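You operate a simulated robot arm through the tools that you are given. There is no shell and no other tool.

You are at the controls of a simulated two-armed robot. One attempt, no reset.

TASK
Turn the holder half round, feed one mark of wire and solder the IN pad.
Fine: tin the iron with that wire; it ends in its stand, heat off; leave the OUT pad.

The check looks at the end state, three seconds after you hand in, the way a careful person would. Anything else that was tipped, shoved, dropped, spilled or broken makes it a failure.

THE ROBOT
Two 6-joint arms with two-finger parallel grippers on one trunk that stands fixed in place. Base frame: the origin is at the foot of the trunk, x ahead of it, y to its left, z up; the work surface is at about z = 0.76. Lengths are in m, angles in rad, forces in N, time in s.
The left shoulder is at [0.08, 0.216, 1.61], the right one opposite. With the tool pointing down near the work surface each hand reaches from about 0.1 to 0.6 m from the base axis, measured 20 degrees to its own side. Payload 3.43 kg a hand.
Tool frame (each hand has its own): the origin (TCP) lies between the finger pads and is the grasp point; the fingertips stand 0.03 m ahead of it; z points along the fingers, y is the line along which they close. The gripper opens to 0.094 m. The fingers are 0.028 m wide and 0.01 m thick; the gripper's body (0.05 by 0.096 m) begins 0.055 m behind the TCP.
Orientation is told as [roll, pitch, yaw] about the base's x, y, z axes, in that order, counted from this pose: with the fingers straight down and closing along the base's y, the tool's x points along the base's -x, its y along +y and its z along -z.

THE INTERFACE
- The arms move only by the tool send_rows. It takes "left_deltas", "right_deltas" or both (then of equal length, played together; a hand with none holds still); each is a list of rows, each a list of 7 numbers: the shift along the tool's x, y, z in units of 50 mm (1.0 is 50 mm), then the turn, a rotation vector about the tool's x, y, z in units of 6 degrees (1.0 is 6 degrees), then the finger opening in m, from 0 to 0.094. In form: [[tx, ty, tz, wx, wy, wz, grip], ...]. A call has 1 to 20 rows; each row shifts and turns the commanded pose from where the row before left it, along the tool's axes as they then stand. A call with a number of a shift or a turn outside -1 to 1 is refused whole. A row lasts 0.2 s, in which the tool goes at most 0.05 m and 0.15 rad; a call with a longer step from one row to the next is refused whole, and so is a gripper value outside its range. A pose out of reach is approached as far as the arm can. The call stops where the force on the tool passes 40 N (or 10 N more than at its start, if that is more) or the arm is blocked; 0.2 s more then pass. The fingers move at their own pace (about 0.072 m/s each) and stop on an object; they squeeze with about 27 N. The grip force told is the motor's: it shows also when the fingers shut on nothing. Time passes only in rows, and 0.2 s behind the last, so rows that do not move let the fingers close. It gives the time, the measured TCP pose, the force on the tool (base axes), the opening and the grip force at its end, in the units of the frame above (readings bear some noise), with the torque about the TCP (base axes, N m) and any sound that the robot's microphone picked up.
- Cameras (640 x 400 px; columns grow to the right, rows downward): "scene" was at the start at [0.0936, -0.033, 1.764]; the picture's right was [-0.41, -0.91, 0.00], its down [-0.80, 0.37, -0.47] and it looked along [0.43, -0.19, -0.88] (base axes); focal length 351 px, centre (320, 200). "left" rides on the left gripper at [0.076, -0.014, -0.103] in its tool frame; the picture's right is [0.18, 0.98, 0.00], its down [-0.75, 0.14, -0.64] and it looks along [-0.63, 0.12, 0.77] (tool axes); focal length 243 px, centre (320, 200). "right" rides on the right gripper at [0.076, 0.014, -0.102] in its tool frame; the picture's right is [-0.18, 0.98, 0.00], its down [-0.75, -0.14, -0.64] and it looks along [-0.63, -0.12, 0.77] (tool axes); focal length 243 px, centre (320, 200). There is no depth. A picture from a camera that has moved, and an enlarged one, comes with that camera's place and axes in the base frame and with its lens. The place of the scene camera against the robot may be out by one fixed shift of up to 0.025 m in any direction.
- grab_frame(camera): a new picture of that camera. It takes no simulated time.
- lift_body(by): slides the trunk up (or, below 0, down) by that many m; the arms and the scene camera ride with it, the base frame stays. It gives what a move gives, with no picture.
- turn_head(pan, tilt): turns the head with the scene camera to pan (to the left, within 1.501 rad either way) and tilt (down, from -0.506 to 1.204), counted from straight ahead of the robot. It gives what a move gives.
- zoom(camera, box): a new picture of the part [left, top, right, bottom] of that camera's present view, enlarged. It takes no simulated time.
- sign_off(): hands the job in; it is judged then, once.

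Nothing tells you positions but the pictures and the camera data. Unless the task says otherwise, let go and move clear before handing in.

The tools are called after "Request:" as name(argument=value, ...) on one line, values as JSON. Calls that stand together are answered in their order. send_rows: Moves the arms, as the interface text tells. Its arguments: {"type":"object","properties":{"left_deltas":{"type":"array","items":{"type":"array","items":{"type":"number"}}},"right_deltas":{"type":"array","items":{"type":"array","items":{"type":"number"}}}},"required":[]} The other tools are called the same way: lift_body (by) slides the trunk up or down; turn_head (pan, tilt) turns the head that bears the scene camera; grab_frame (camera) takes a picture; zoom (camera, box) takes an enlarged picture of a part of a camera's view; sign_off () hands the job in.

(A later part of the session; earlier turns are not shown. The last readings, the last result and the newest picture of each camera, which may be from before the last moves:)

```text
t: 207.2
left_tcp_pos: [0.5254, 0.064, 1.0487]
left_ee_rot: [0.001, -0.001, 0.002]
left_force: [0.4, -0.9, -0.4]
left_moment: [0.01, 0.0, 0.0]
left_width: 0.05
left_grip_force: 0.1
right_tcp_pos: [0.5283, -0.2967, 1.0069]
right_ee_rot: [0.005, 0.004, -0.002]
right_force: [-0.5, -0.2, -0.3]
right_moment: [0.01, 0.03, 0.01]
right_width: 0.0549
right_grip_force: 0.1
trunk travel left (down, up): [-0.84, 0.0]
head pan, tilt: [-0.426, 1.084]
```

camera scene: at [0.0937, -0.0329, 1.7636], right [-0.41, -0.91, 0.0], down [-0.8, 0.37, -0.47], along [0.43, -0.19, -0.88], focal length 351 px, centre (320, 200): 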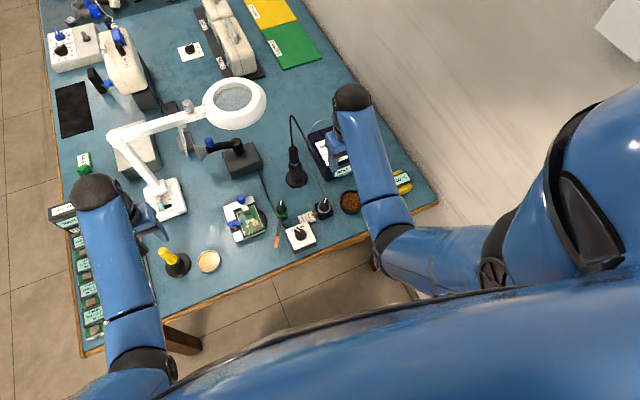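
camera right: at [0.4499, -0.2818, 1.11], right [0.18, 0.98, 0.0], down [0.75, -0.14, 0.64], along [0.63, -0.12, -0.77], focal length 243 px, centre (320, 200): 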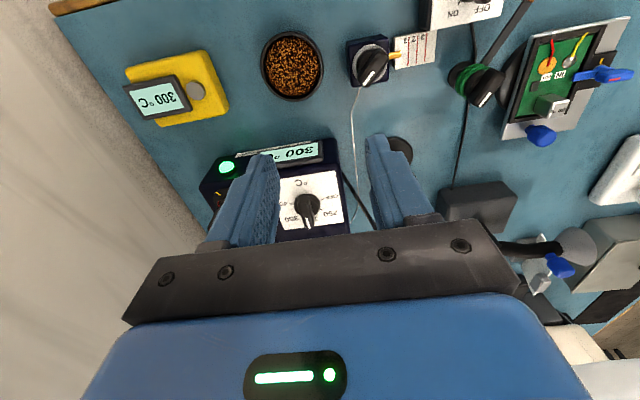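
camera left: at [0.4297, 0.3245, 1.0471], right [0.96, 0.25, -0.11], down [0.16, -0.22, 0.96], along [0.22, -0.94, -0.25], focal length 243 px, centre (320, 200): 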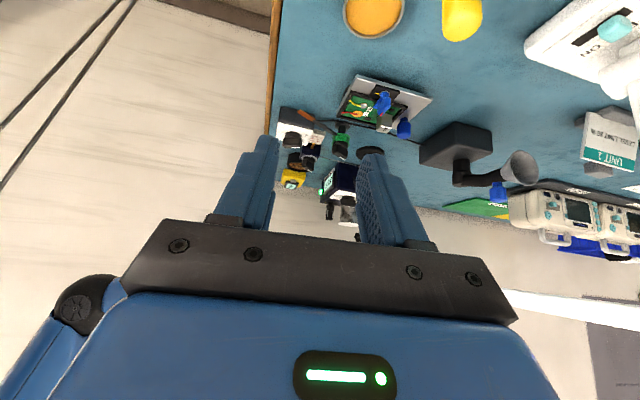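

The dial reads OFF at +105° (counter-clockwise from the present 300 position), with its knob at about (0.6625, -0.340, top 0.877). I move the right hand up over the station and lower the trunk.

Request:
send_rows(right_deltas=[[-0.3, -0.1, -0.5, 0, 0, 0, 0.05], [-0.56, -0.215, -0.465, 0, 0, 0, 0.05], [-0.56, -0.215, -0.465, 0, 0, 0, 0.05], [-0.5, -0.2, -0.4, 0, 0, 0, 0.05], [-0.3, -0.13, 0, 0, 0, 0, 0.05], [0, 0, 0, 0, 0, 0, 0.05]])

Request:
lift_body(by=-0.1)

Request:
grab_frame(camera="right")

Request:
grab_frame(camera="scene")

Request:
grab_frame(camera="left")

```text
t: 208.6
left_tcp_pos: [0.5251, 0.0654, 1.0474]
left_ee_rot: [0.001, -0.002, -0.002]
left_force: [0.0, 0.2, -0.3]
left_moment: [0.01, -0.01, 0.02]
left_width: 0.0499
left_grip_force: 0.0
right_tcp_pos: [0.637, -0.3418, 1.1]
right_ee_rot: [0.004, 0.002, 0.0]
right_force: [-0.6, -0.1, 0.4]
right_moment: [-0.02, 0.04, 0.01]
right_width: 0.0502
right_grip_force: 0.1
trunk travel left (down, up): [-0.84, 0.0]
head pan, tilt: [-0.426, 1.084]
```

```text
t: 209.9
left_tcp_pos: [0.5257, 0.0654, 0.9493]
left_ee_rot: [0.0, -0.003, -0.002]
left_force: [0.2, -0.2, 1.0]
left_moment: [-0.01, -0.01, 0.02]
left_width: 0.05
left_grip_force: 0.0
right_tcp_pos: [0.6356, -0.3399, 0.9982]
right_ee_rot: [0.004, 0.003, 0.0]
right_force: [-0.1, -0.6, 0.2]
right_moment: [0.01, -0.01, -0.01]
right_width: 0.0502
right_grip_force: 0.0
trunk travel left (down, up): [-0.74, 0.1]
head pan, tilt: [-0.426, 1.084]
```

```text
taken
camera right: at [0.5588, -0.326, 1.1017], right [0.18, 0.98, 0.0], down [0.75, -0.14, 0.64], along [0.63, -0.12, -0.77], focal length 243 px, centre (320, 200)
```

right: 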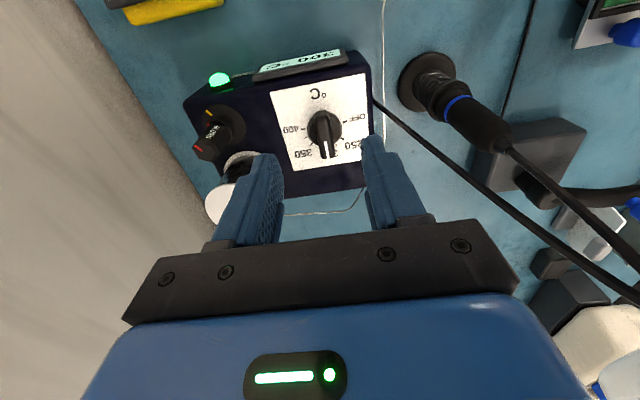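

```text
taken
camera scene: at [0.0938, -0.033, 1.6636], right [-0.41, -0.91, 0.0], down [-0.8, 0.37, -0.47], along [0.43, -0.19, -0.88], focal length 351 px, centre (320, 200)
```

scene: 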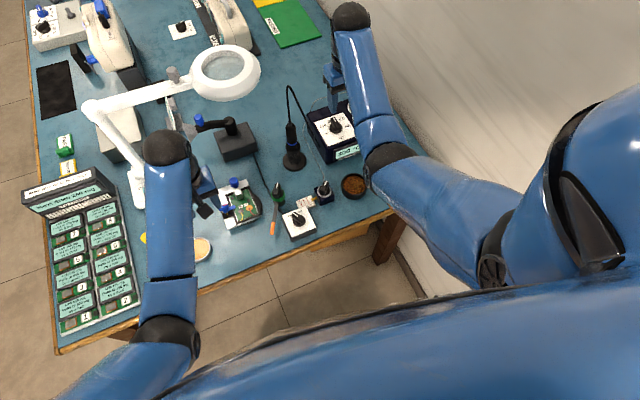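

```text
taken
camera left: at [0.4483, 0.0507, 1.0519], right [-0.18, 0.98, 0.0], down [0.75, 0.14, 0.64], along [0.63, 0.12, -0.77], focal length 243 px, centre (320, 200)
```

left: 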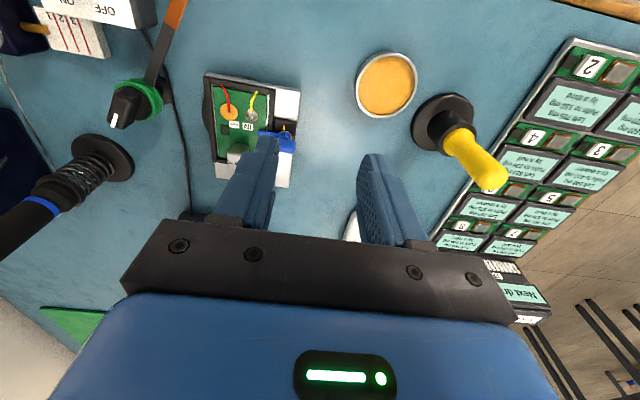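

Request:
zoom(camera="right", box=[275, 80, 375, 180])

Request:
zoom(camera="right", box=[170, 60, 290, 230])

```text
4.00 times, centred on (325, 130) of right
camera zoom: at [0.5588, -0.326, 1.1017], right [0.18, 0.98, 0.0], down [0.75, -0.14, 0.64], along [0.63, -0.12, -0.77], focal length 970 px, centre (300, 480)
```

zoom: 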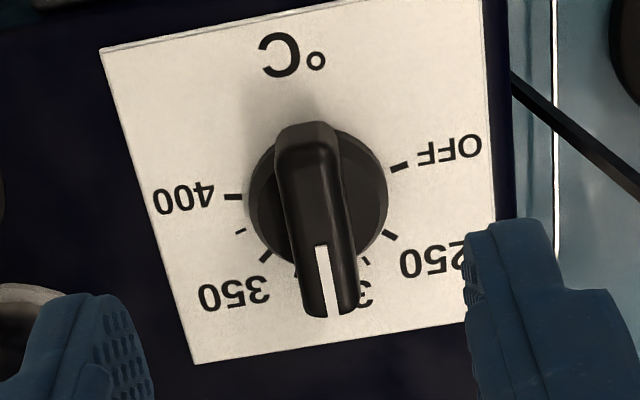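

```text
2.35 times, centred on (230, 145) of right
camera zoom: at [0.5588, -0.326, 1.1017], right [0.18, 0.98, 0.0], down [0.75, -0.14, 0.64], along [0.63, -0.12, -0.77], focal length 571 px, centre (532, 329)
```

zoom: 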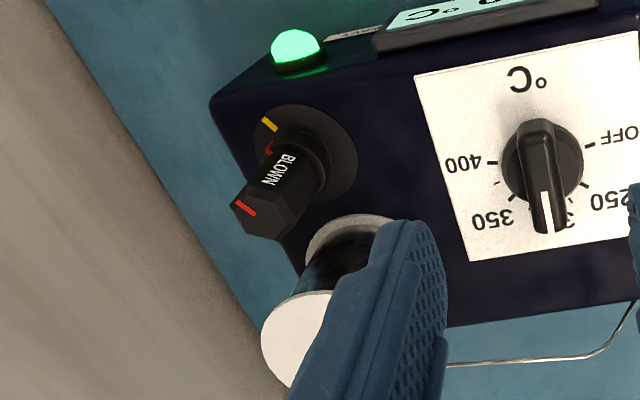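

Spacing is 50° per label, so OFF is +100° from here, and the knob centre is (0.664, -0.3405). I lower the trunk the rest of the way and align over the knob.

Request:
lift_body(by=-0.05)

Request:
send_rows(right_deltas=[[-0.28, 0, 0, 0, 0, 0.2, 0.045], [-0.28, -0.01, 0, 0, 0, 0.2, 0.045], [0, 0, 0.3, 0, 0, 0, 0.045], [0, 0, 0, 0, 0, 0, 0.045]])

Request:
grab_frame(camera="right")

Request:
zoom(camera="right", box=[220, 90, 420, 240])

```text
t: 210.8
left_tcp_pos: [0.5251, 0.065, 0.8994]
left_ee_rot: [-0.001, -0.002, -0.001]
left_force: [-0.8, -0.3, 0.3]
left_moment: [0.05, 0.01, -0.02]
left_width: 0.05
left_grip_force: 0.0
right_tcp_pos: [0.6362, -0.3413, 0.9492]
right_ee_rot: [0.003, 0.004, 0.001]
right_force: [-0.9, 0.8, 0.6]
right_moment: [0.02, 0.0, -0.02]
right_width: 0.05
right_grip_force: 0.1
trunk travel left (down, up): [-0.69, 0.15]
head pan, tilt: [-0.426, 1.084]
```

```text
t: 211.8
left_tcp_pos: [0.5253, 0.0647, 0.8996]
left_ee_rot: [0.0, -0.001, -0.002]
left_force: [0.9, 0.7, 0.4]
left_moment: [0.04, 0.01, -0.02]
left_width: 0.05
left_grip_force: 0.1
right_tcp_pos: [0.6636, -0.3404, 0.9337]
right_ee_rot: [0.004, 0.002, -0.041]
right_force: [-0.4, -0.3, -0.3]
right_moment: [0.0, -0.04, -0.01]
right_width: 0.0447
right_grip_force: 0.0
trunk travel left (down, up): [-0.69, 0.15]
head pan, tilt: [-0.426, 1.084]
```

```text
taken
camera right: at [0.5867, -0.322, 1.0368], right [0.23, 0.97, 0.0], down [0.75, -0.17, 0.64], along [0.62, -0.14, -0.77], focal length 243 px, centre (320, 200)
```

right: 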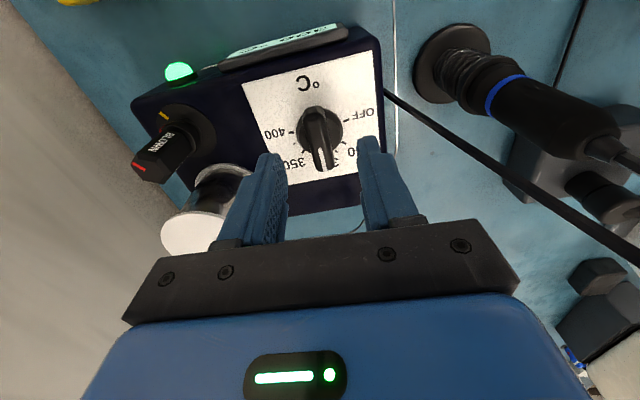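

```text
2.67 times, centred on (320, 165) of right
camera zoom: at [0.5867, -0.322, 1.0368], right [0.23, 0.97, 0.0], down [0.75, -0.17, 0.64], along [0.62, -0.14, -0.77], focal length 647 px, centre (320, 293)
```

zoom: 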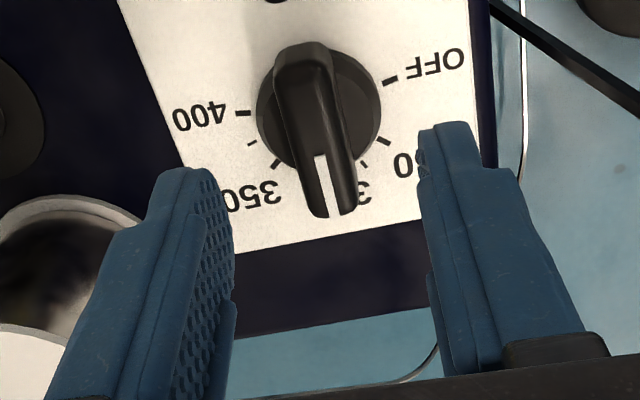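

Request:
send_rows(right_deltas=[[-0.03, 0, 0.35, 0, 0, 0, 0.042], [0, 0, 0.35, 0, 0, 0, 0.042], [0, 0, 0.18, 0, 0, 0, 0.042], [0, 0, 0, 0, 0, 0, 0.042]])

Request:
zoom(camera="right", box=[220, 90, 420, 240])

Request:
zoom(camera="scene", box=[300, 70, 400, 150])

```text
t: 212.8
left_tcp_pos: [0.5261, 0.066, 0.8988]
left_ee_rot: [0.0, -0.001, -0.002]
left_force: [-0.6, -0.4, 0.4]
left_moment: [0.04, 0.0, 0.03]
left_width: 0.0499
left_grip_force: 0.1
right_tcp_pos: [0.6631, -0.3402, 0.8884]
right_ee_rot: [0.004, 0.002, -0.041]
right_force: [-0.2, -0.1, -0.4]
right_moment: [-0.01, 0.01, 0.0]
right_width: 0.042
right_grip_force: 0.0
trunk travel left (down, up): [-0.69, 0.15]
head pan, tilt: [-0.426, 1.084]
```

```text
2.67 times, centred on (320, 165) of right
camera zoom: at [0.5877, -0.3227, 0.9919], right [0.23, 0.97, 0.0], down [0.75, -0.17, 0.64], along [0.62, -0.14, -0.77], focal length 647 px, centre (320, 293)
```

zoom: 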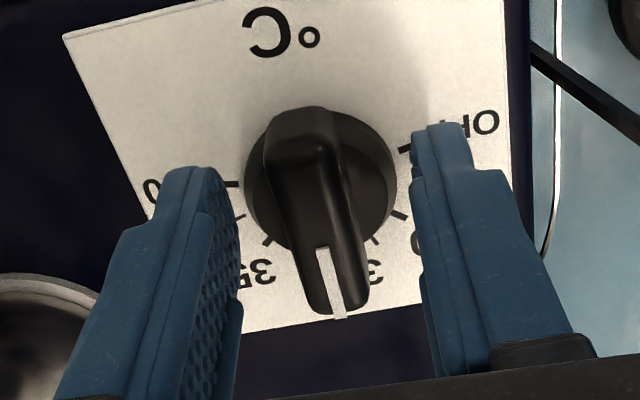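

```text
5.00 times, centred on (350, 110) of scene
camera zoom: at [0.0938, -0.0329, 1.6136], right [-0.41, -0.91, 0.0], down [-0.8, 0.37, -0.47], along [0.43, -0.19, -0.88], focal length 1756 px, centre (170, 650)
```

zoom: 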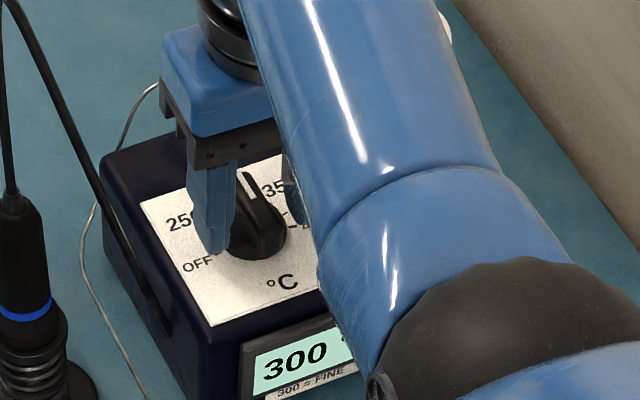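

Request:
send_rows(right_deltas=[[0, 0, 0, 0, 0, 0, 0.025], [0, 0, 0, 0, 0, 0, 0.012], [0, 0, 0, 0, 0, 0, 0.005], [0, 0, 0, 0, 0, 0, 0.005]])

Request:
zoom(camera="right", box=[220, 90, 420, 240])

```text
t: 213.8
left_tcp_pos: [0.5257, 0.0646, 0.8998]
left_ee_rot: [0.001, -0.001, -0.001]
left_force: [0.3, -0.2, -0.9]
left_moment: [-0.04, -0.03, 0.03]
left_width: 0.0501
left_grip_force: 0.1
right_tcp_pos: [0.6645, -0.3402, 0.8892]
right_ee_rot: [0.002, 0.001, -0.043]
right_force: [-0.5, -3.4, -0.5]
right_moment: [-0.37, 0.13, -0.04]
right_width: 0.0159
right_grip_force: 45.3
trunk travel left (down, up): [-0.69, 0.15]
head pan, tilt: [-0.426, 1.084]
```

```text
2.67 times, centred on (320, 165) of right
camera zoom: at [0.5875, -0.3235, 0.992], right [0.23, 0.97, 0.0], down [0.75, -0.17, 0.64], along [0.62, -0.14, -0.77], focal length 647 px, centre (320, 293)
```

zoom: 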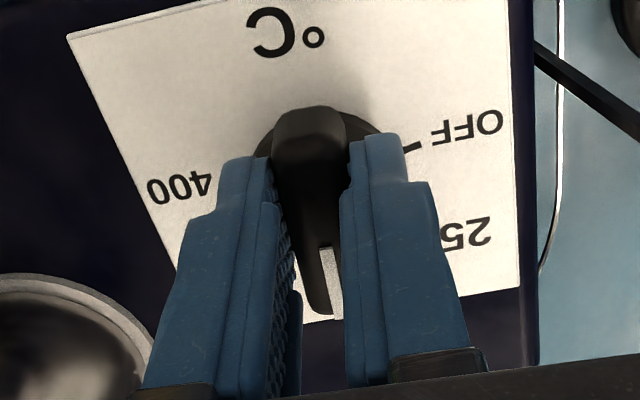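

Gripped at 16 mm. I turn counter-clockwise in stages.

Request:
send_rows(right_deltas=[[0, 0, 0, 0, 0, -1, 0.005], [0, 0, 0, 0, 0, -1, 0.005], [0, 0, 0, 0, 0, -1, 0.005], [0, 0, 0, 0, 0, -1, 0.005], [0, 0, 0, 0, 0, 0, 0.005]])

Request:
grab_frame(camera="right")

Request:
zoom(camera="scene", box=[300, 70, 400, 150])

```text
t: 215.0
left_tcp_pos: [0.5254, 0.0629, 0.9001]
left_ee_rot: [0.002, 0.0, -0.005]
left_force: [0.3, -0.4, 0.0]
left_moment: [0.01, 0.0, 0.01]
left_width: 0.0499
left_grip_force: 0.1
right_tcp_pos: [0.6656, -0.343, 0.8899]
right_ee_rot: [0.003, 0.002, 0.377]
right_force: [-1.2, -14.0, -0.8]
right_moment: [-1.17, 0.9, -0.09]
right_width: 0.0157
right_grip_force: 45.1
trunk travel left (down, up): [-0.69, 0.15]
head pan, tilt: [-0.426, 1.084]
```

```text
taken
camera right: at [0.5874, -0.3581, 0.9919], right [-0.19, 0.98, 0.0], down [0.75, 0.14, 0.64], along [0.63, 0.12, -0.77], focal length 243 px, centre (320, 200)
```

right: 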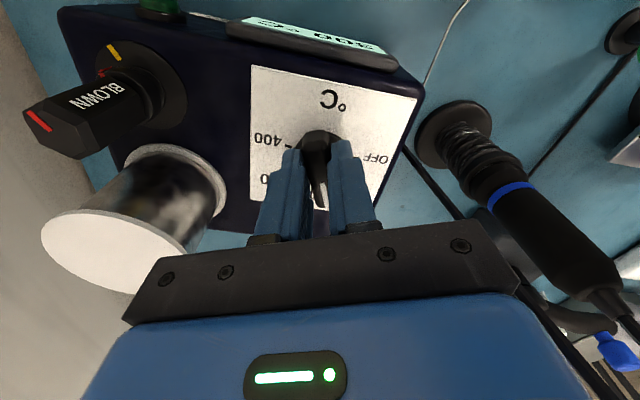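

```text
5.00 times, centred on (350, 110) of scene
camera zoom: at [0.094, -0.0358, 1.6135], right [-0.41, -0.91, 0.0], down [-0.8, 0.37, -0.47], along [0.43, -0.19, -0.88], focal length 1756 px, centre (170, 650)
```

zoom: 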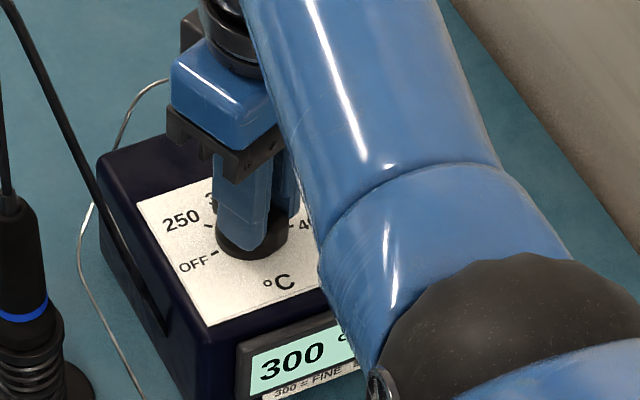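

Request:
send_rows(right_deltas=[[0, -0.03, 0, 0, 0, -1, 0.005], [0, -0.006, 0, 0, 0, -1, 0.005], [0, -0.006, 0, 0, 0, -1, 0.005], [0, -0.006, 0, 0, 0, -1, 0.005], [0, -0.006, 0, 0, 0, -1, 0.005], [0, 0, 0, 0, 0, 0, 0.005]])

Request:
grab_frame(camera="right")

Request:
zoom(camera="scene", box=[300, 70, 400, 150])

```text
t: 216.4
left_tcp_pos: [0.5251, 0.0637, 0.8986]
left_ee_rot: [0.002, 0.0, -0.001]
left_force: [0.8, 1.1, -0.1]
left_moment: [-0.01, -0.01, 0.01]
left_width: 0.05
left_grip_force: 0.0
right_tcp_pos: [0.6657, -0.3448, 0.8889]
right_ee_rot: [0.003, -0.001, 0.902]
right_force: [-5.4, -14.2, -3.7]
right_moment: [-1.36, 0.63, -0.07]
right_width: 0.0159
right_grip_force: 45.1
trunk travel left (down, up): [-0.69, 0.15]
head pan, tilt: [-0.426, 1.084]
```

```text
taken
camera right: at [0.6067, -0.3966, 0.9918], right [-0.66, 0.75, 0.0], down [0.58, 0.5, 0.64], along [0.48, 0.42, -0.77], focal length 243 px, centre (320, 200)
```

right: 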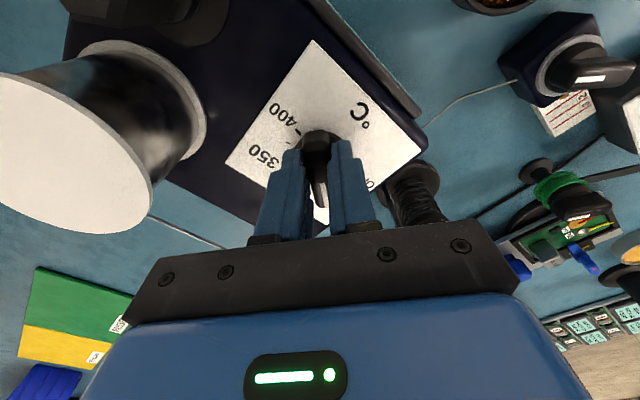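

```text
5.00 times, centred on (350, 110) of scene
camera zoom: at [0.0935, -0.0361, 1.6135], right [-0.41, -0.91, 0.0], down [-0.8, 0.37, -0.47], along [0.43, -0.19, -0.88], focal length 1756 px, centre (170, 650)
```

zoom: 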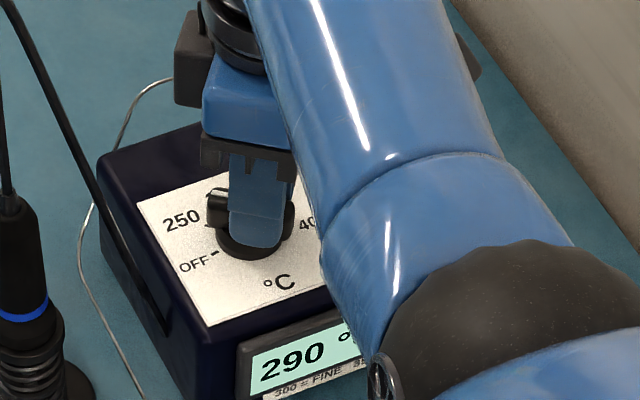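

Request:
send_rows(right_deltas=[[0.019, -0.01, 0, 0, 0, -1, 0.005], [0, -0.006, 0, 0, 0, -1, 0.005], [0, -0.006, 0, 0, 0, -1, 0.005], [0, -0.006, 0, 0, 0, -1, 0.005], [0, 0, 0, 0, 0, 0, 0.005]])

Request:
grab_frame(camera="right")

Request:
zoom(camera="scene", box=[300, 70, 400, 150])

```text
t: 217.6
left_tcp_pos: [0.5281, 0.063, 0.8988]
left_ee_rot: [0.003, 0.0, -0.001]
left_force: [0.4, 0.6, 0.1]
left_moment: [-0.03, 0.01, 0.01]
left_width: 0.0499
left_grip_force: 0.1
right_tcp_pos: [0.6681, -0.3469, 0.8884]
right_ee_rot: [0.002, -0.001, 1.321]
right_force: [1.7, -12.2, -4.4]
right_moment: [-1.62, 0.03, -0.02]
right_width: 0.0157
right_grip_force: 45.2
trunk travel left (down, up): [-0.69, 0.15]
head pan, tilt: [-0.426, 1.084]
```

```text
taken
camera right: at [0.6347, -0.4171, 0.9917], right [-0.91, 0.42, 0.0], down [0.32, 0.69, 0.64], along [0.27, 0.58, -0.77], focal length 243 px, centre (320, 200)
```

right: 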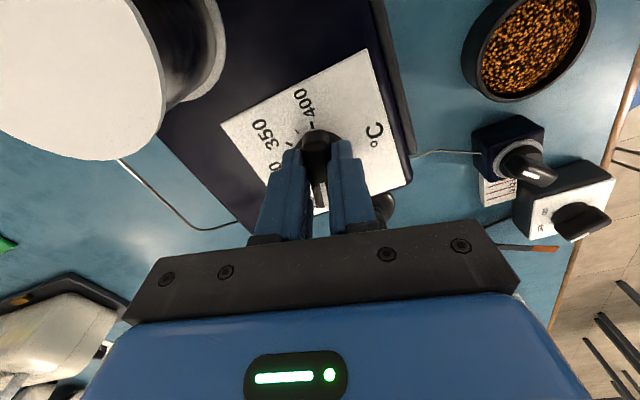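

```text
5.00 times, centred on (350, 110) of scene
camera zoom: at [0.0951, -0.0358, 1.6134], right [-0.41, -0.91, 0.0], down [-0.81, 0.37, -0.47], along [0.42, -0.19, -0.88], focal length 1756 px, centre (170, 650)
```

zoom: 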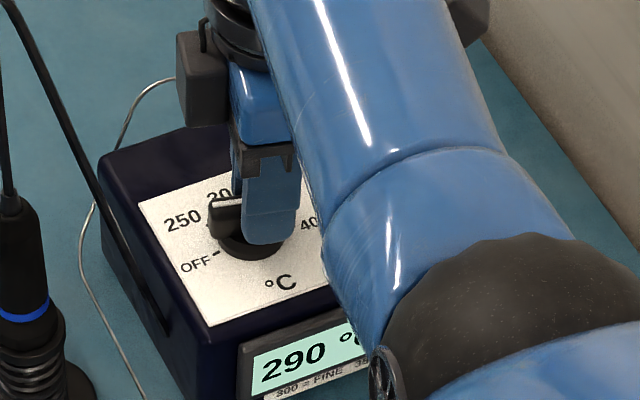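

Request:
send_rows(right_deltas=[[0, -0.01, 0, 0, 0, -1, 0.005], [0, -0.006, 0, 0, 0, -1, 0.005], [0, -0.006, 0, 0, 0, -1, 0.005], [0, -0.006, 0, 0, 0, -1, 0.005], [0, 0, 0, 0, 0, 0, 0.005]])

Request:
grab_frame(camera="right")

Request:
zoom(camera="scene", box=[300, 70, 400, 150])

```text
t: 218.8
left_tcp_pos: [0.5265, 0.064, 0.8988]
left_ee_rot: [0.002, 0.001, -0.001]
left_force: [-1.0, 0.6, -0.6]
left_moment: [0.03, 0.03, 0.02]
left_width: 0.0502
left_grip_force: 0.2
right_tcp_pos: [0.6711, -0.346, 0.8904]
right_ee_rot: [0.0, -0.003, 1.739]
right_force: [7.7, -15.0, 1.7]
right_moment: [-1.03, -0.29, -0.07]
right_width: 0.0161
right_grip_force: 44.7
trunk travel left (down, up): [-0.69, 0.15]
head pan, tilt: [-0.426, 1.084]
```

```text
taken
camera right: at [0.6683, -0.4245, 0.9916], right [-1.0, 0.02, 0.0], down [0.01, 0.76, 0.64], along [0.01, 0.64, -0.76], focal length 243 px, centre (320, 200)
```

right: 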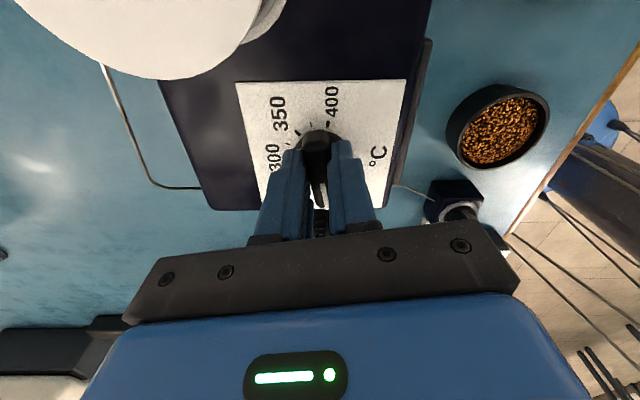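

```text
5.00 times, centred on (350, 110) of scene
camera zoom: at [0.0953, -0.036, 1.6135], right [-0.41, -0.91, 0.0], down [-0.81, 0.37, -0.47], along [0.42, -0.19, -0.88], focal length 1756 px, centre (170, 650)
```

zoom: 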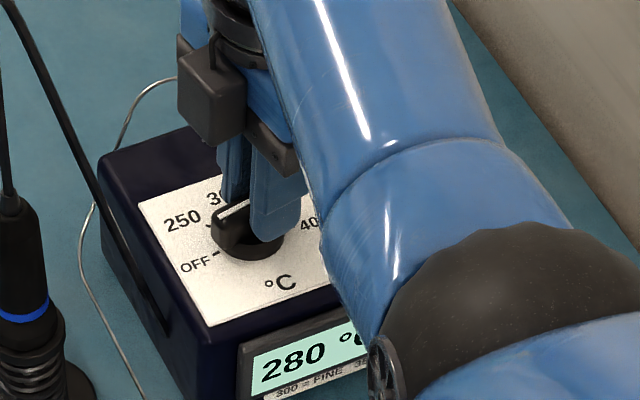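

Request:
send_rows(right_deltas=[[0, -0.004, 0, 0, 0, -0.4, 0.005], [0, 0, 0, 0, 0, 0, 0.005], [0, 0, 0, 0, 0, 0, 0.03], [0, 0, 0, 0, 0, 0, 0.04], [0, 0, 0, 0, 0, 0, 0.04]])

Request:
send_rows(right_deltas=[[0, 0, -0.3, 0, 0, 0, 0.04], [0, 0, -0.5, 0, 0, 0, 0.04], [0, 0, -0.4, 0, 0, 0, 0.04], [0, 0, 0, 0, 0, 0, 0.04]])

Request:
grab_frame(camera="right")

Request:
zoom(camera="scene", box=[300, 70, 400, 150])

```text
t: 220.0
left_tcp_pos: [0.5251, 0.0658, 0.8986]
left_ee_rot: [-0.001, -0.002, -0.002]
left_force: [0.4, 0.1, -0.6]
left_moment: [-0.02, 0.04, -0.02]
left_width: 0.0503
left_grip_force: 0.0
right_tcp_pos: [0.6697, -0.3431, 0.8892]
right_ee_rot: [0.003, -0.004, 1.781]
right_force: [0.1, -1.3, 0.1]
right_moment: [-0.03, 0.01, 0.01]
right_width: 0.0398
right_grip_force: 0.1
trunk travel left (down, up): [-0.69, 0.15]
head pan, tilt: [-0.426, 1.084]
```

```text
t: 221.0
left_tcp_pos: [0.5259, 0.0648, 0.8992]
left_ee_rot: [0.0, 0.0, -0.003]
left_force: [0.3, 0.1, -0.8]
left_moment: [-0.01, 0.0, 0.01]
left_width: 0.0498
left_grip_force: 0.0
right_tcp_pos: [0.6688, -0.3441, 0.9496]
right_ee_rot: [0.002, -0.002, 1.78]
right_force: [0.6, 0.1, 0.8]
right_moment: [0.02, -0.01, -0.01]
right_width: 0.0401
right_grip_force: 0.1
trunk travel left (down, up): [-0.69, 0.15]
head pan, tilt: [-0.426, 1.084]
```

```text
taken
camera right: at [0.6705, -0.4215, 1.053], right [-1.0, -0.02, 0.0], down [-0.02, 0.76, 0.64], along [-0.02, 0.64, -0.76], focal length 243 px, centre (320, 200)
```

right: 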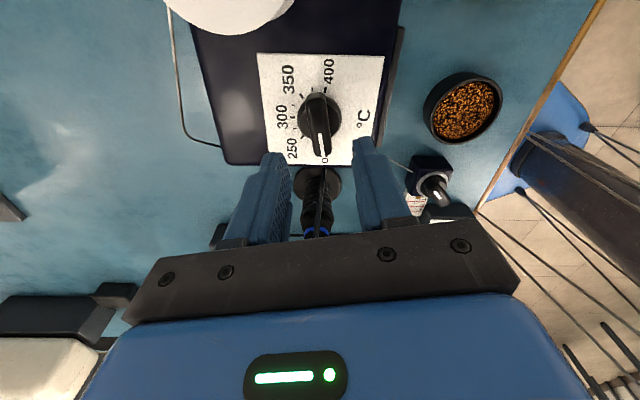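

```text
5.00 times, centred on (350, 110) of scene
camera zoom: at [0.094, -0.0331, 1.6135], right [-0.41, -0.91, 0.0], down [-0.81, 0.37, -0.47], along [0.43, -0.19, -0.88], focal length 1756 px, centre (170, 650)
```

zoom: 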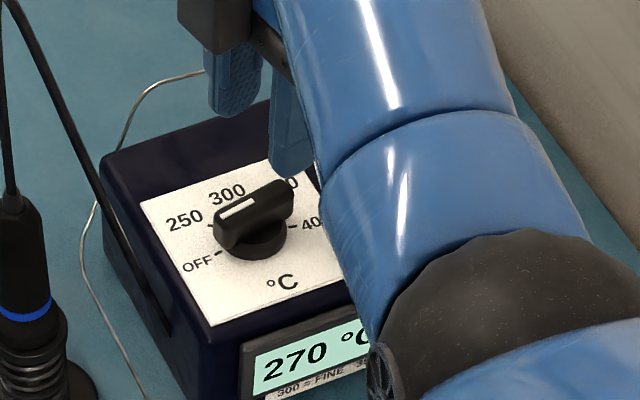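

Request:
zoom(camera="right", box=[260, 60, 400, 180])

```text
3.33 times, centred on (330, 120) of right
camera zoom: at [0.6705, -0.4215, 1.053], right [-1.0, -0.02, 0.0], down [-0.02, 0.76, 0.64], along [-0.02, 0.64, -0.76], focal length 809 px, centre (287, 467)
```

zoom: 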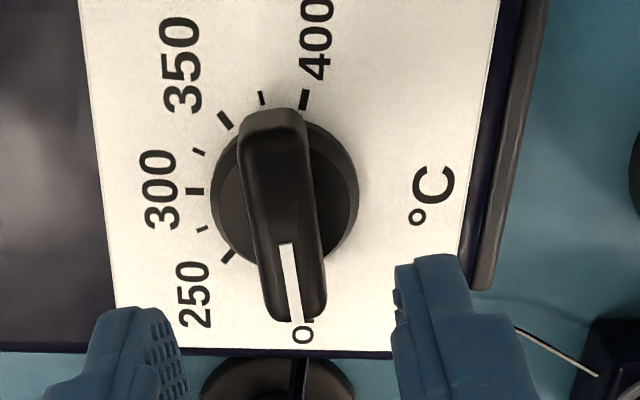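

The display is falling (270 °C). The pointer is 2–3° short of the OFF tick, so I re-centre, regrip and nudge it the last few degrees.

Request:
send_rows(right_deltas=[[-0.088, 0.07, 0.4, 0, 0, 0, 0.04], [0, 0, 0.5, 0, 0, 0, 0.04], [0, 0, 0.3, 0, 0, 0, 0.04], [0, 0, 0, 0, 0, 0, 0.04], [0, 0, 0, 0, 0, 0, 0.02], [0, 0, 0, 0, 0, 0, 0.005], [0, 0, 0, 0, 0, 0, 0.005]])

Request:
zoom(camera="right", box=[230, 80, 410, 240])

```text
t: 222.6
left_tcp_pos: [0.5276, 0.0659, 0.8978]
left_ee_rot: [-0.001, 0.002, 0.0]
left_force: [-0.8, 0.4, 0.2]
left_moment: [-0.01, -0.01, -0.02]
left_width: 0.0499
left_grip_force: 0.0
right_tcp_pos: [0.6703, -0.3396, 0.8886]
right_ee_rot: [-0.001, -0.003, 1.782]
right_force: [17.2, 3.0, 3.5]
right_moment: [0.12, -0.32, -0.56]
right_width: 0.0158
right_grip_force: 45.0
trunk travel left (down, up): [-0.69, 0.15]
head pan, tilt: [-0.426, 1.084]
```

```text
2.50 times, centred on (320, 160) of right
camera zoom: at [0.6699, -0.4171, 0.9917], right [-1.0, -0.03, 0.0], down [-0.02, 0.77, 0.64], along [-0.01, 0.64, -0.77], focal length 606 px, centre (320, 300)
```

zoom: 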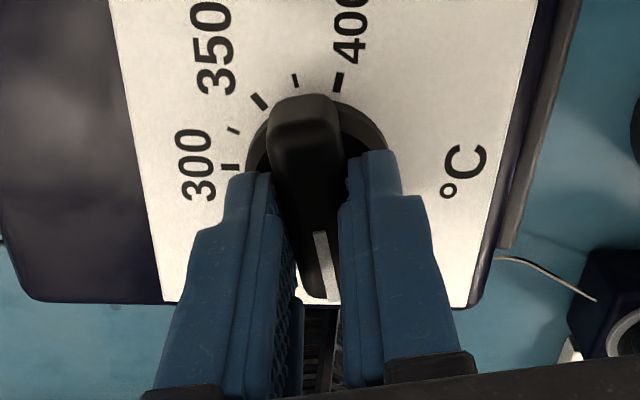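

Request:
send_rows(right_deltas=[[0.02, -0.08, 0, 0, 0, 0, 0.005], [0, 0, 0, 0, 0, -0.5, 0.005], [0, 0, 0, 0, 0, 0, 0.005]])

Request:
zoom(camera="scene", box=[300, 70, 400, 150])

```text
t: 223.4
left_tcp_pos: [0.5259, 0.0676, 0.8985]
left_ee_rot: [-0.003, -0.001, -0.001]
left_force: [0.6, 1.0, -0.4]
left_moment: [-0.01, -0.02, 0.0]
left_width: 0.0501
left_grip_force: 0.1
right_tcp_pos: [0.6694, -0.3385, 0.8887]
right_ee_rot: [0.003, -0.002, 1.833]
right_force: [9.5, 9.1, 3.2]
right_moment: [-0.56, -0.71, -1.41]
right_width: 0.0156
right_grip_force: 45.1
trunk travel left (down, up): [-0.69, 0.15]
head pan, tilt: [-0.426, 1.084]
```

```text
5.00 times, centred on (350, 110) of scene
camera zoom: at [0.095, -0.0306, 1.6135], right [-0.41, -0.91, 0.0], down [-0.81, 0.36, -0.47], along [0.42, -0.19, -0.88], focal length 1756 px, centre (170, 650)
```

zoom: 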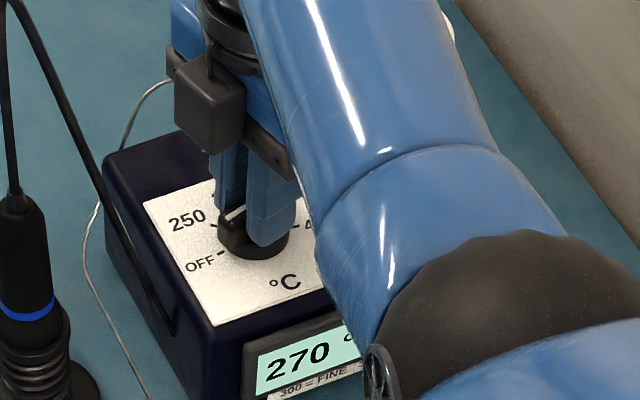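

The knob now resists at its end stop, so it is at OFF. I release, rise clear and check.

Request:
send_rows(right_deltas=[[0, 0, 0, 0, 0, 0.3, 0.005], [0, 0, 0, 0, 0, 0, 0.03], [0, 0, 0, 0, 0, 0, 0.04], [0, 0, 0, 0, 0, 0, 0.04], [0, 0, -0.3, 0, 0, 0, 0.04], [0, 0, -0.5, 0, 0, 0, 0.04], [0, 0, -0.6, 0, 0, 0, 0.04], [0, 0, 0, 0, 0, 0, 0.04]])

Request:
zoom(camera="right", box=[260, 60, 400, 180])

Request:
zoom(camera="scene", box=[300, 70, 400, 150])

```text
t: 225.2
left_tcp_pos: [0.5242, 0.0655, 0.8989]
left_ee_rot: [-0.001, -0.002, 0.0]
left_force: [-0.4, 0.2, 0.5]
left_moment: [-0.01, -0.01, 0.0]
left_width: 0.0498
left_grip_force: 0.2
right_tcp_pos: [0.6698, -0.3425, 0.9589]
right_ee_rot: [0.002, -0.002, 1.801]
right_force: [0.8, 0.1, 0.0]
right_moment: [0.01, 0.02, -0.01]
right_width: 0.04
right_grip_force: 0.1
trunk travel left (down, up): [-0.69, 0.15]
head pan, tilt: [-0.426, 1.084]
```

```text
3.33 times, centred on (330, 120) of right
camera zoom: at [0.6714, -0.4195, 1.0614], right [-1.0, -0.05, 0.0], down [-0.03, 0.76, 0.64], along [-0.03, 0.64, -0.76], focal length 809 px, centre (287, 467)
```

zoom: 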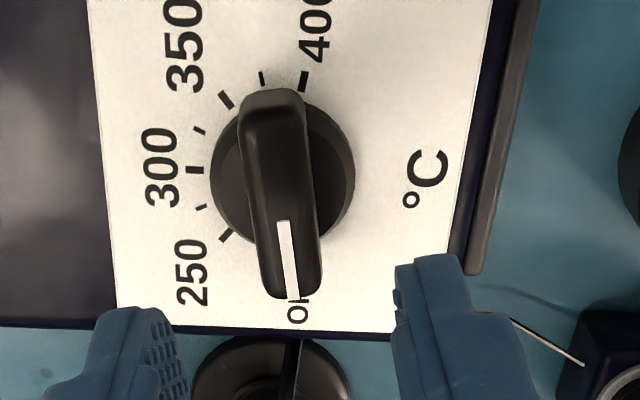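

```text
5.00 times, centred on (350, 110) of scene
camera zoom: at [0.0939, -0.0333, 1.6135], right [-0.41, -0.91, 0.0], down [-0.8, 0.37, -0.47], along [0.43, -0.19, -0.88], focal length 1756 px, centre (170, 650)
```

zoom: 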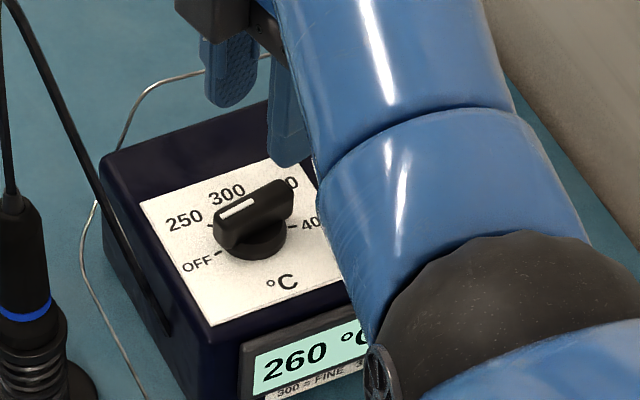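

Request:
send_rows(right_deltas=[[0, 0, 0, 0, 0, 1, 0.04], [0, 0, 0, 0, 0, 1, 0.04], [0, 0, 0, 0, 0, 1, 0.04], [0, 0, 0, 0, 0, 1, 0.04], [0, 0, 0, 0, 0, 1, 0.04], [0, 0, 0, 0, 0, 1, 0.04], [0, 0, 0, 0, 0, 1, 0.04], [0, 0, 0, 0, 0, 1, 0.04], [0, 0, 0, 0, 0, 1, 0.04], [0, 0, 0, 0, 0, 1, 0.04], [0, 0, 0, 0, 0, 1, 0.04], [0, 0, 0, 0, 0, 1, 0.04], [0, 0, 0, 0, 0, 1, 0.04], [0, 0, 0, 0, 0, 1, 0.04], [0, 0, 0, 0, 0, 1, 0.04], [0, 0, 0, 0, 0, 1, 0.04], [0, 0, 0, 0, 0, 1, 0.04], [0, 0, 0, 0, 0, 0.2, 0.04]])

Request:
lift_body(by=0.15)

Request:
grab_frame(camera="scene")

Request:
zoom(camera="right", box=[180, 40, 400, 200])

```text
t: 229.0
left_tcp_pos: [0.5259, 0.065, 0.8976]
left_ee_rot: [0.0, -0.001, -0.002]
left_force: [0.9, 0.3, 0.2]
left_moment: [-0.06, 0.01, -0.01]
left_width: 0.0502
left_grip_force: 0.1
right_tcp_pos: [0.6702, -0.3414, 0.9593]
right_ee_rot: [0.003, 0.003, -0.003]
right_force: [0.6, -0.4, 0.2]
right_moment: [-0.02, 0.01, -0.01]
right_width: 0.0398
right_grip_force: 0.1
trunk travel left (down, up): [-0.69, 0.15]
head pan, tilt: [-0.426, 1.084]
```

```text
t: 230.8
left_tcp_pos: [0.5262, 0.0658, 1.048]
left_ee_rot: [0.0, 0.0, -0.001]
left_force: [-0.1, -0.9, -0.4]
left_moment: [0.0, -0.02, -0.01]
left_width: 0.0498
left_grip_force: 0.0
right_tcp_pos: [0.6695, -0.3414, 1.1106]
right_ee_rot: [0.002, 0.002, 0.0]
right_force: [-0.1, 0.2, -0.2]
right_moment: [0.01, 0.01, 0.0]
right_width: 0.0402
right_grip_force: 0.1
trunk travel left (down, up): [-0.84, 0.0]
head pan, tilt: [-0.426, 1.084]
```

```text
taken
camera scene: at [0.0939, -0.033, 1.7635], right [-0.41, -0.91, 0.0], down [-0.8, 0.37, -0.47], along [0.43, -0.19, -0.88], focal length 351 px, centre (320, 200)
```

scene: 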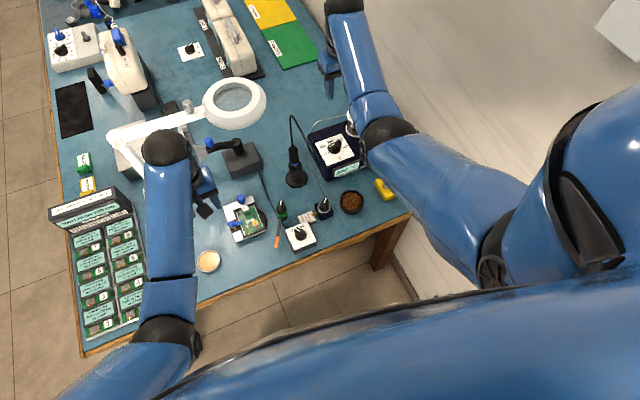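

```text
2.50 times, centred on (290, 120) of right
camera zoom: at [0.5918, -0.3274, 1.2124], right [0.18, 0.98, 0.0], down [0.75, -0.14, 0.64], along [0.63, -0.12, -0.77], focal length 606 px, centre (395, 400)
```

zoom: 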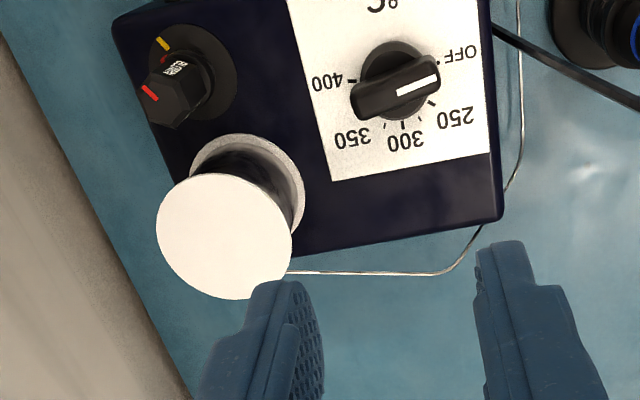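

Request:
zoom(camera="right", box=[260, 60, 340, 140])

Request:
zoom(camera="scene", box=[305, 115, 375, 185])

```text
5.00 times, centred on (300, 100) of right
camera zoom: at [0.5918, -0.3274, 1.2124], right [0.18, 0.98, 0.0], down [0.75, -0.14, 0.64], along [0.63, -0.12, -0.77], focal length 1213 px, centre (420, 700)
```

zoom: 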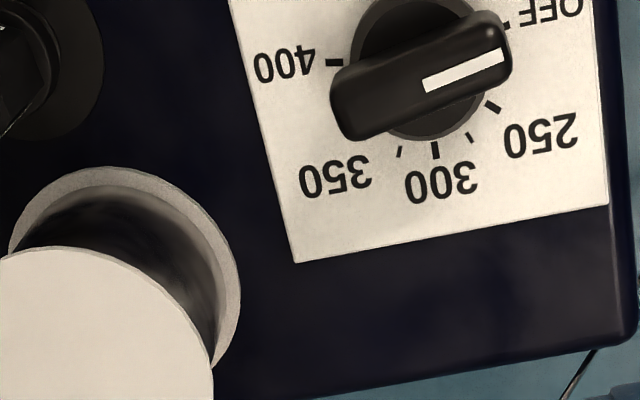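

```text
5.71 times, centred on (340, 150) of scene
camera zoom: at [0.0939, -0.033, 1.7635], right [-0.41, -0.91, 0.0], down [-0.8, 0.37, -0.47], along [0.43, -0.19, -0.88], focal length 2007 px, centre (206, 486)
```

zoom: 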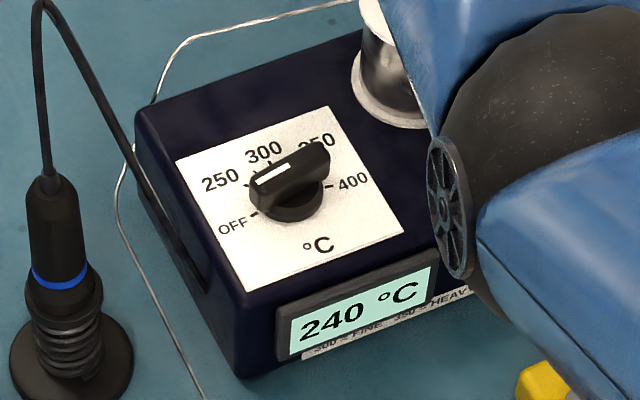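

The display has fallen to 240 °C, below the lowest setting, so the heat is off. I verify the holder, board and magnifier from the left camera and scene.

Request:
grab_frame(camera="left")

Request:
zoom(camera="left", box=[190, 60, 310, 200])

Request:
zoom(camera="scene", box=[215, 190, 335, 260])

Request:
zoom(camera="scene", box=[265, 100, 325, 200])

```text
taken
camera left: at [0.4484, 0.0507, 1.1518], right [-0.18, 0.98, 0.0], down [0.75, 0.14, 0.64], along [0.63, 0.12, -0.77], focal length 243 px, centre (320, 200)
```

left: 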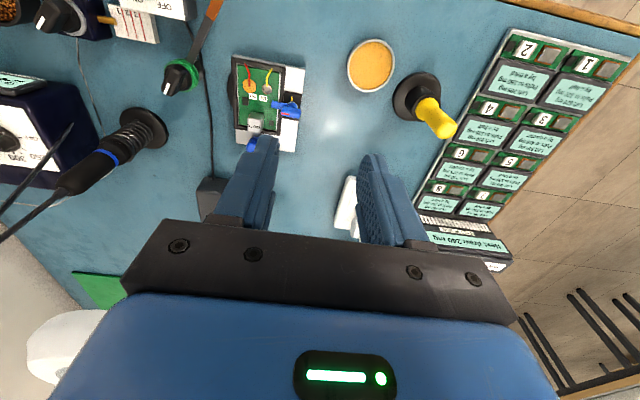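

```text
2.86 times, centred on (250, 130) of left
camera zoom: at [0.4484, 0.0507, 1.1518], right [-0.18, 0.98, 0.0], down [0.75, 0.14, 0.64], along [0.63, 0.12, -0.77], focal length 693 px, centre (520, 400)
```

zoom: 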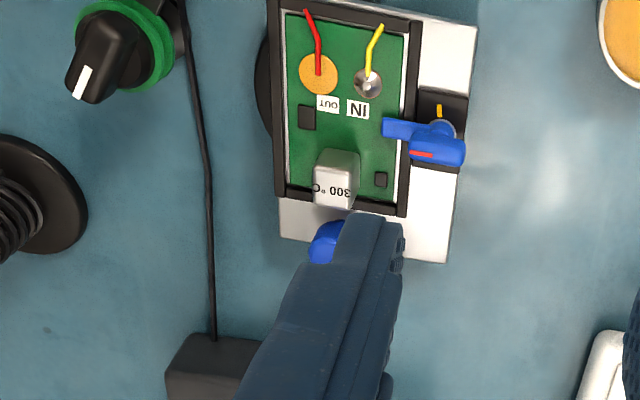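

```text
5.33 times, centred on (275, 225) of scene
camera zoom: at [0.0939, -0.033, 1.7635], right [-0.41, -0.91, 0.0], down [-0.8, 0.37, -0.47], along [0.43, -0.19, -0.88], focal length 1873 px, centre (560, 67)
```

zoom: 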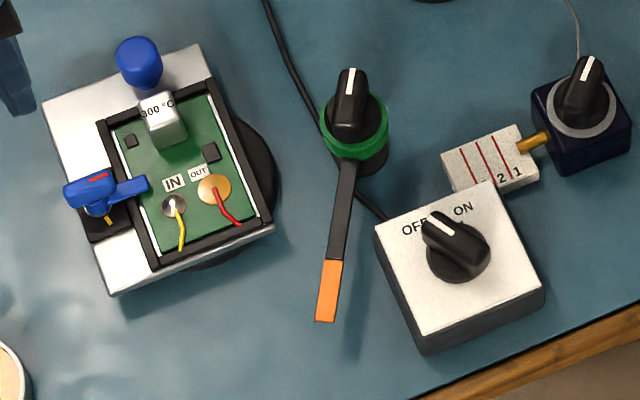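

```text
4.00 times, centred on (295, 150) of scene
camera zoom: at [0.0939, -0.033, 1.7635], right [-0.41, -0.91, 0.0], down [-0.8, 0.37, -0.47], along [0.43, -0.19, -0.88], focal length 1405 px, centre (420, 400)
```

zoom: 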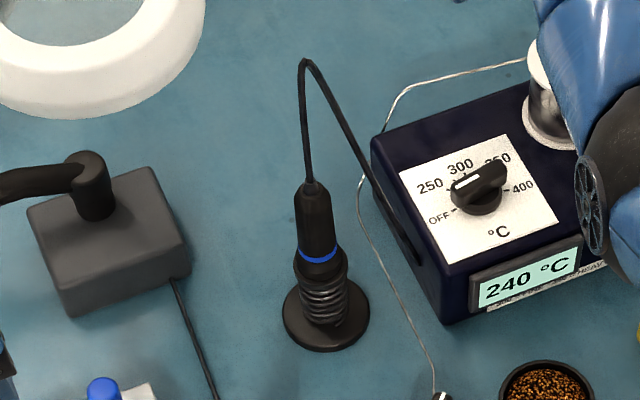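

Everything is in place: the holder's edge is within 1° of half a turn, and the iron stands exactly as at the start. I compare the magnifier with the first pictures before finishing.

Request:
zoom(camera="scene", box=[40, 0, 340, 190])

Request:
zoom(camera="scene", box=[200, 0, 330, 90])

Request:
zoom(camera="scene", box=[370, 150, 430, 205])

```text
2.11 times, centred on (190, 95) of scene
camera zoom: at [0.0939, -0.033, 1.7635], right [-0.41, -0.91, 0.0], down [-0.8, 0.37, -0.47], along [0.43, -0.19, -0.88], focal length 740 px, centre (594, 421)
```

zoom: 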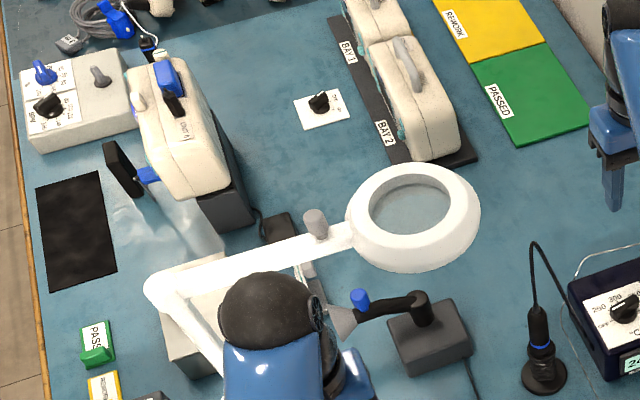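

```text
4.44 times, centred on (265, 45) of scene
camera zoom: at [0.0939, -0.033, 1.7635], right [-0.41, -0.91, 0.0], down [-0.8, 0.37, -0.47], along [0.43, -0.19, -0.88], focal length 1561 px, centre (564, 889)
```

zoom: 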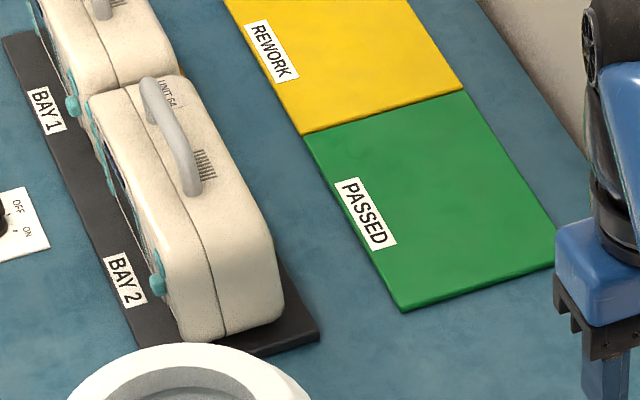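

```text
7.27 times, centred on (400, 178) of scene
camera zoom: at [0.0939, -0.033, 1.7635], right [-0.41, -0.91, 0.0], down [-0.8, 0.37, -0.47], along [0.43, -0.19, -0.88], focal length 2555 px, centre (-262, 364)
```

zoom: 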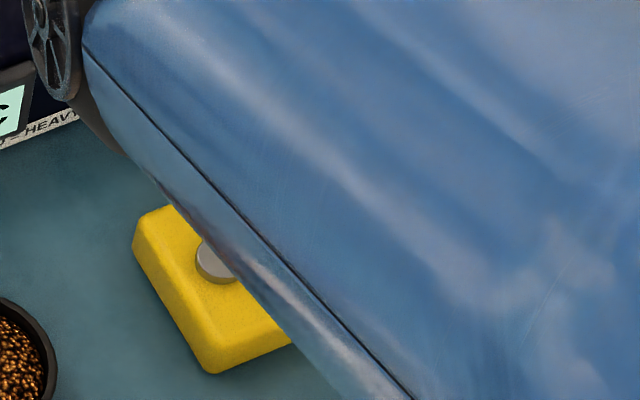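

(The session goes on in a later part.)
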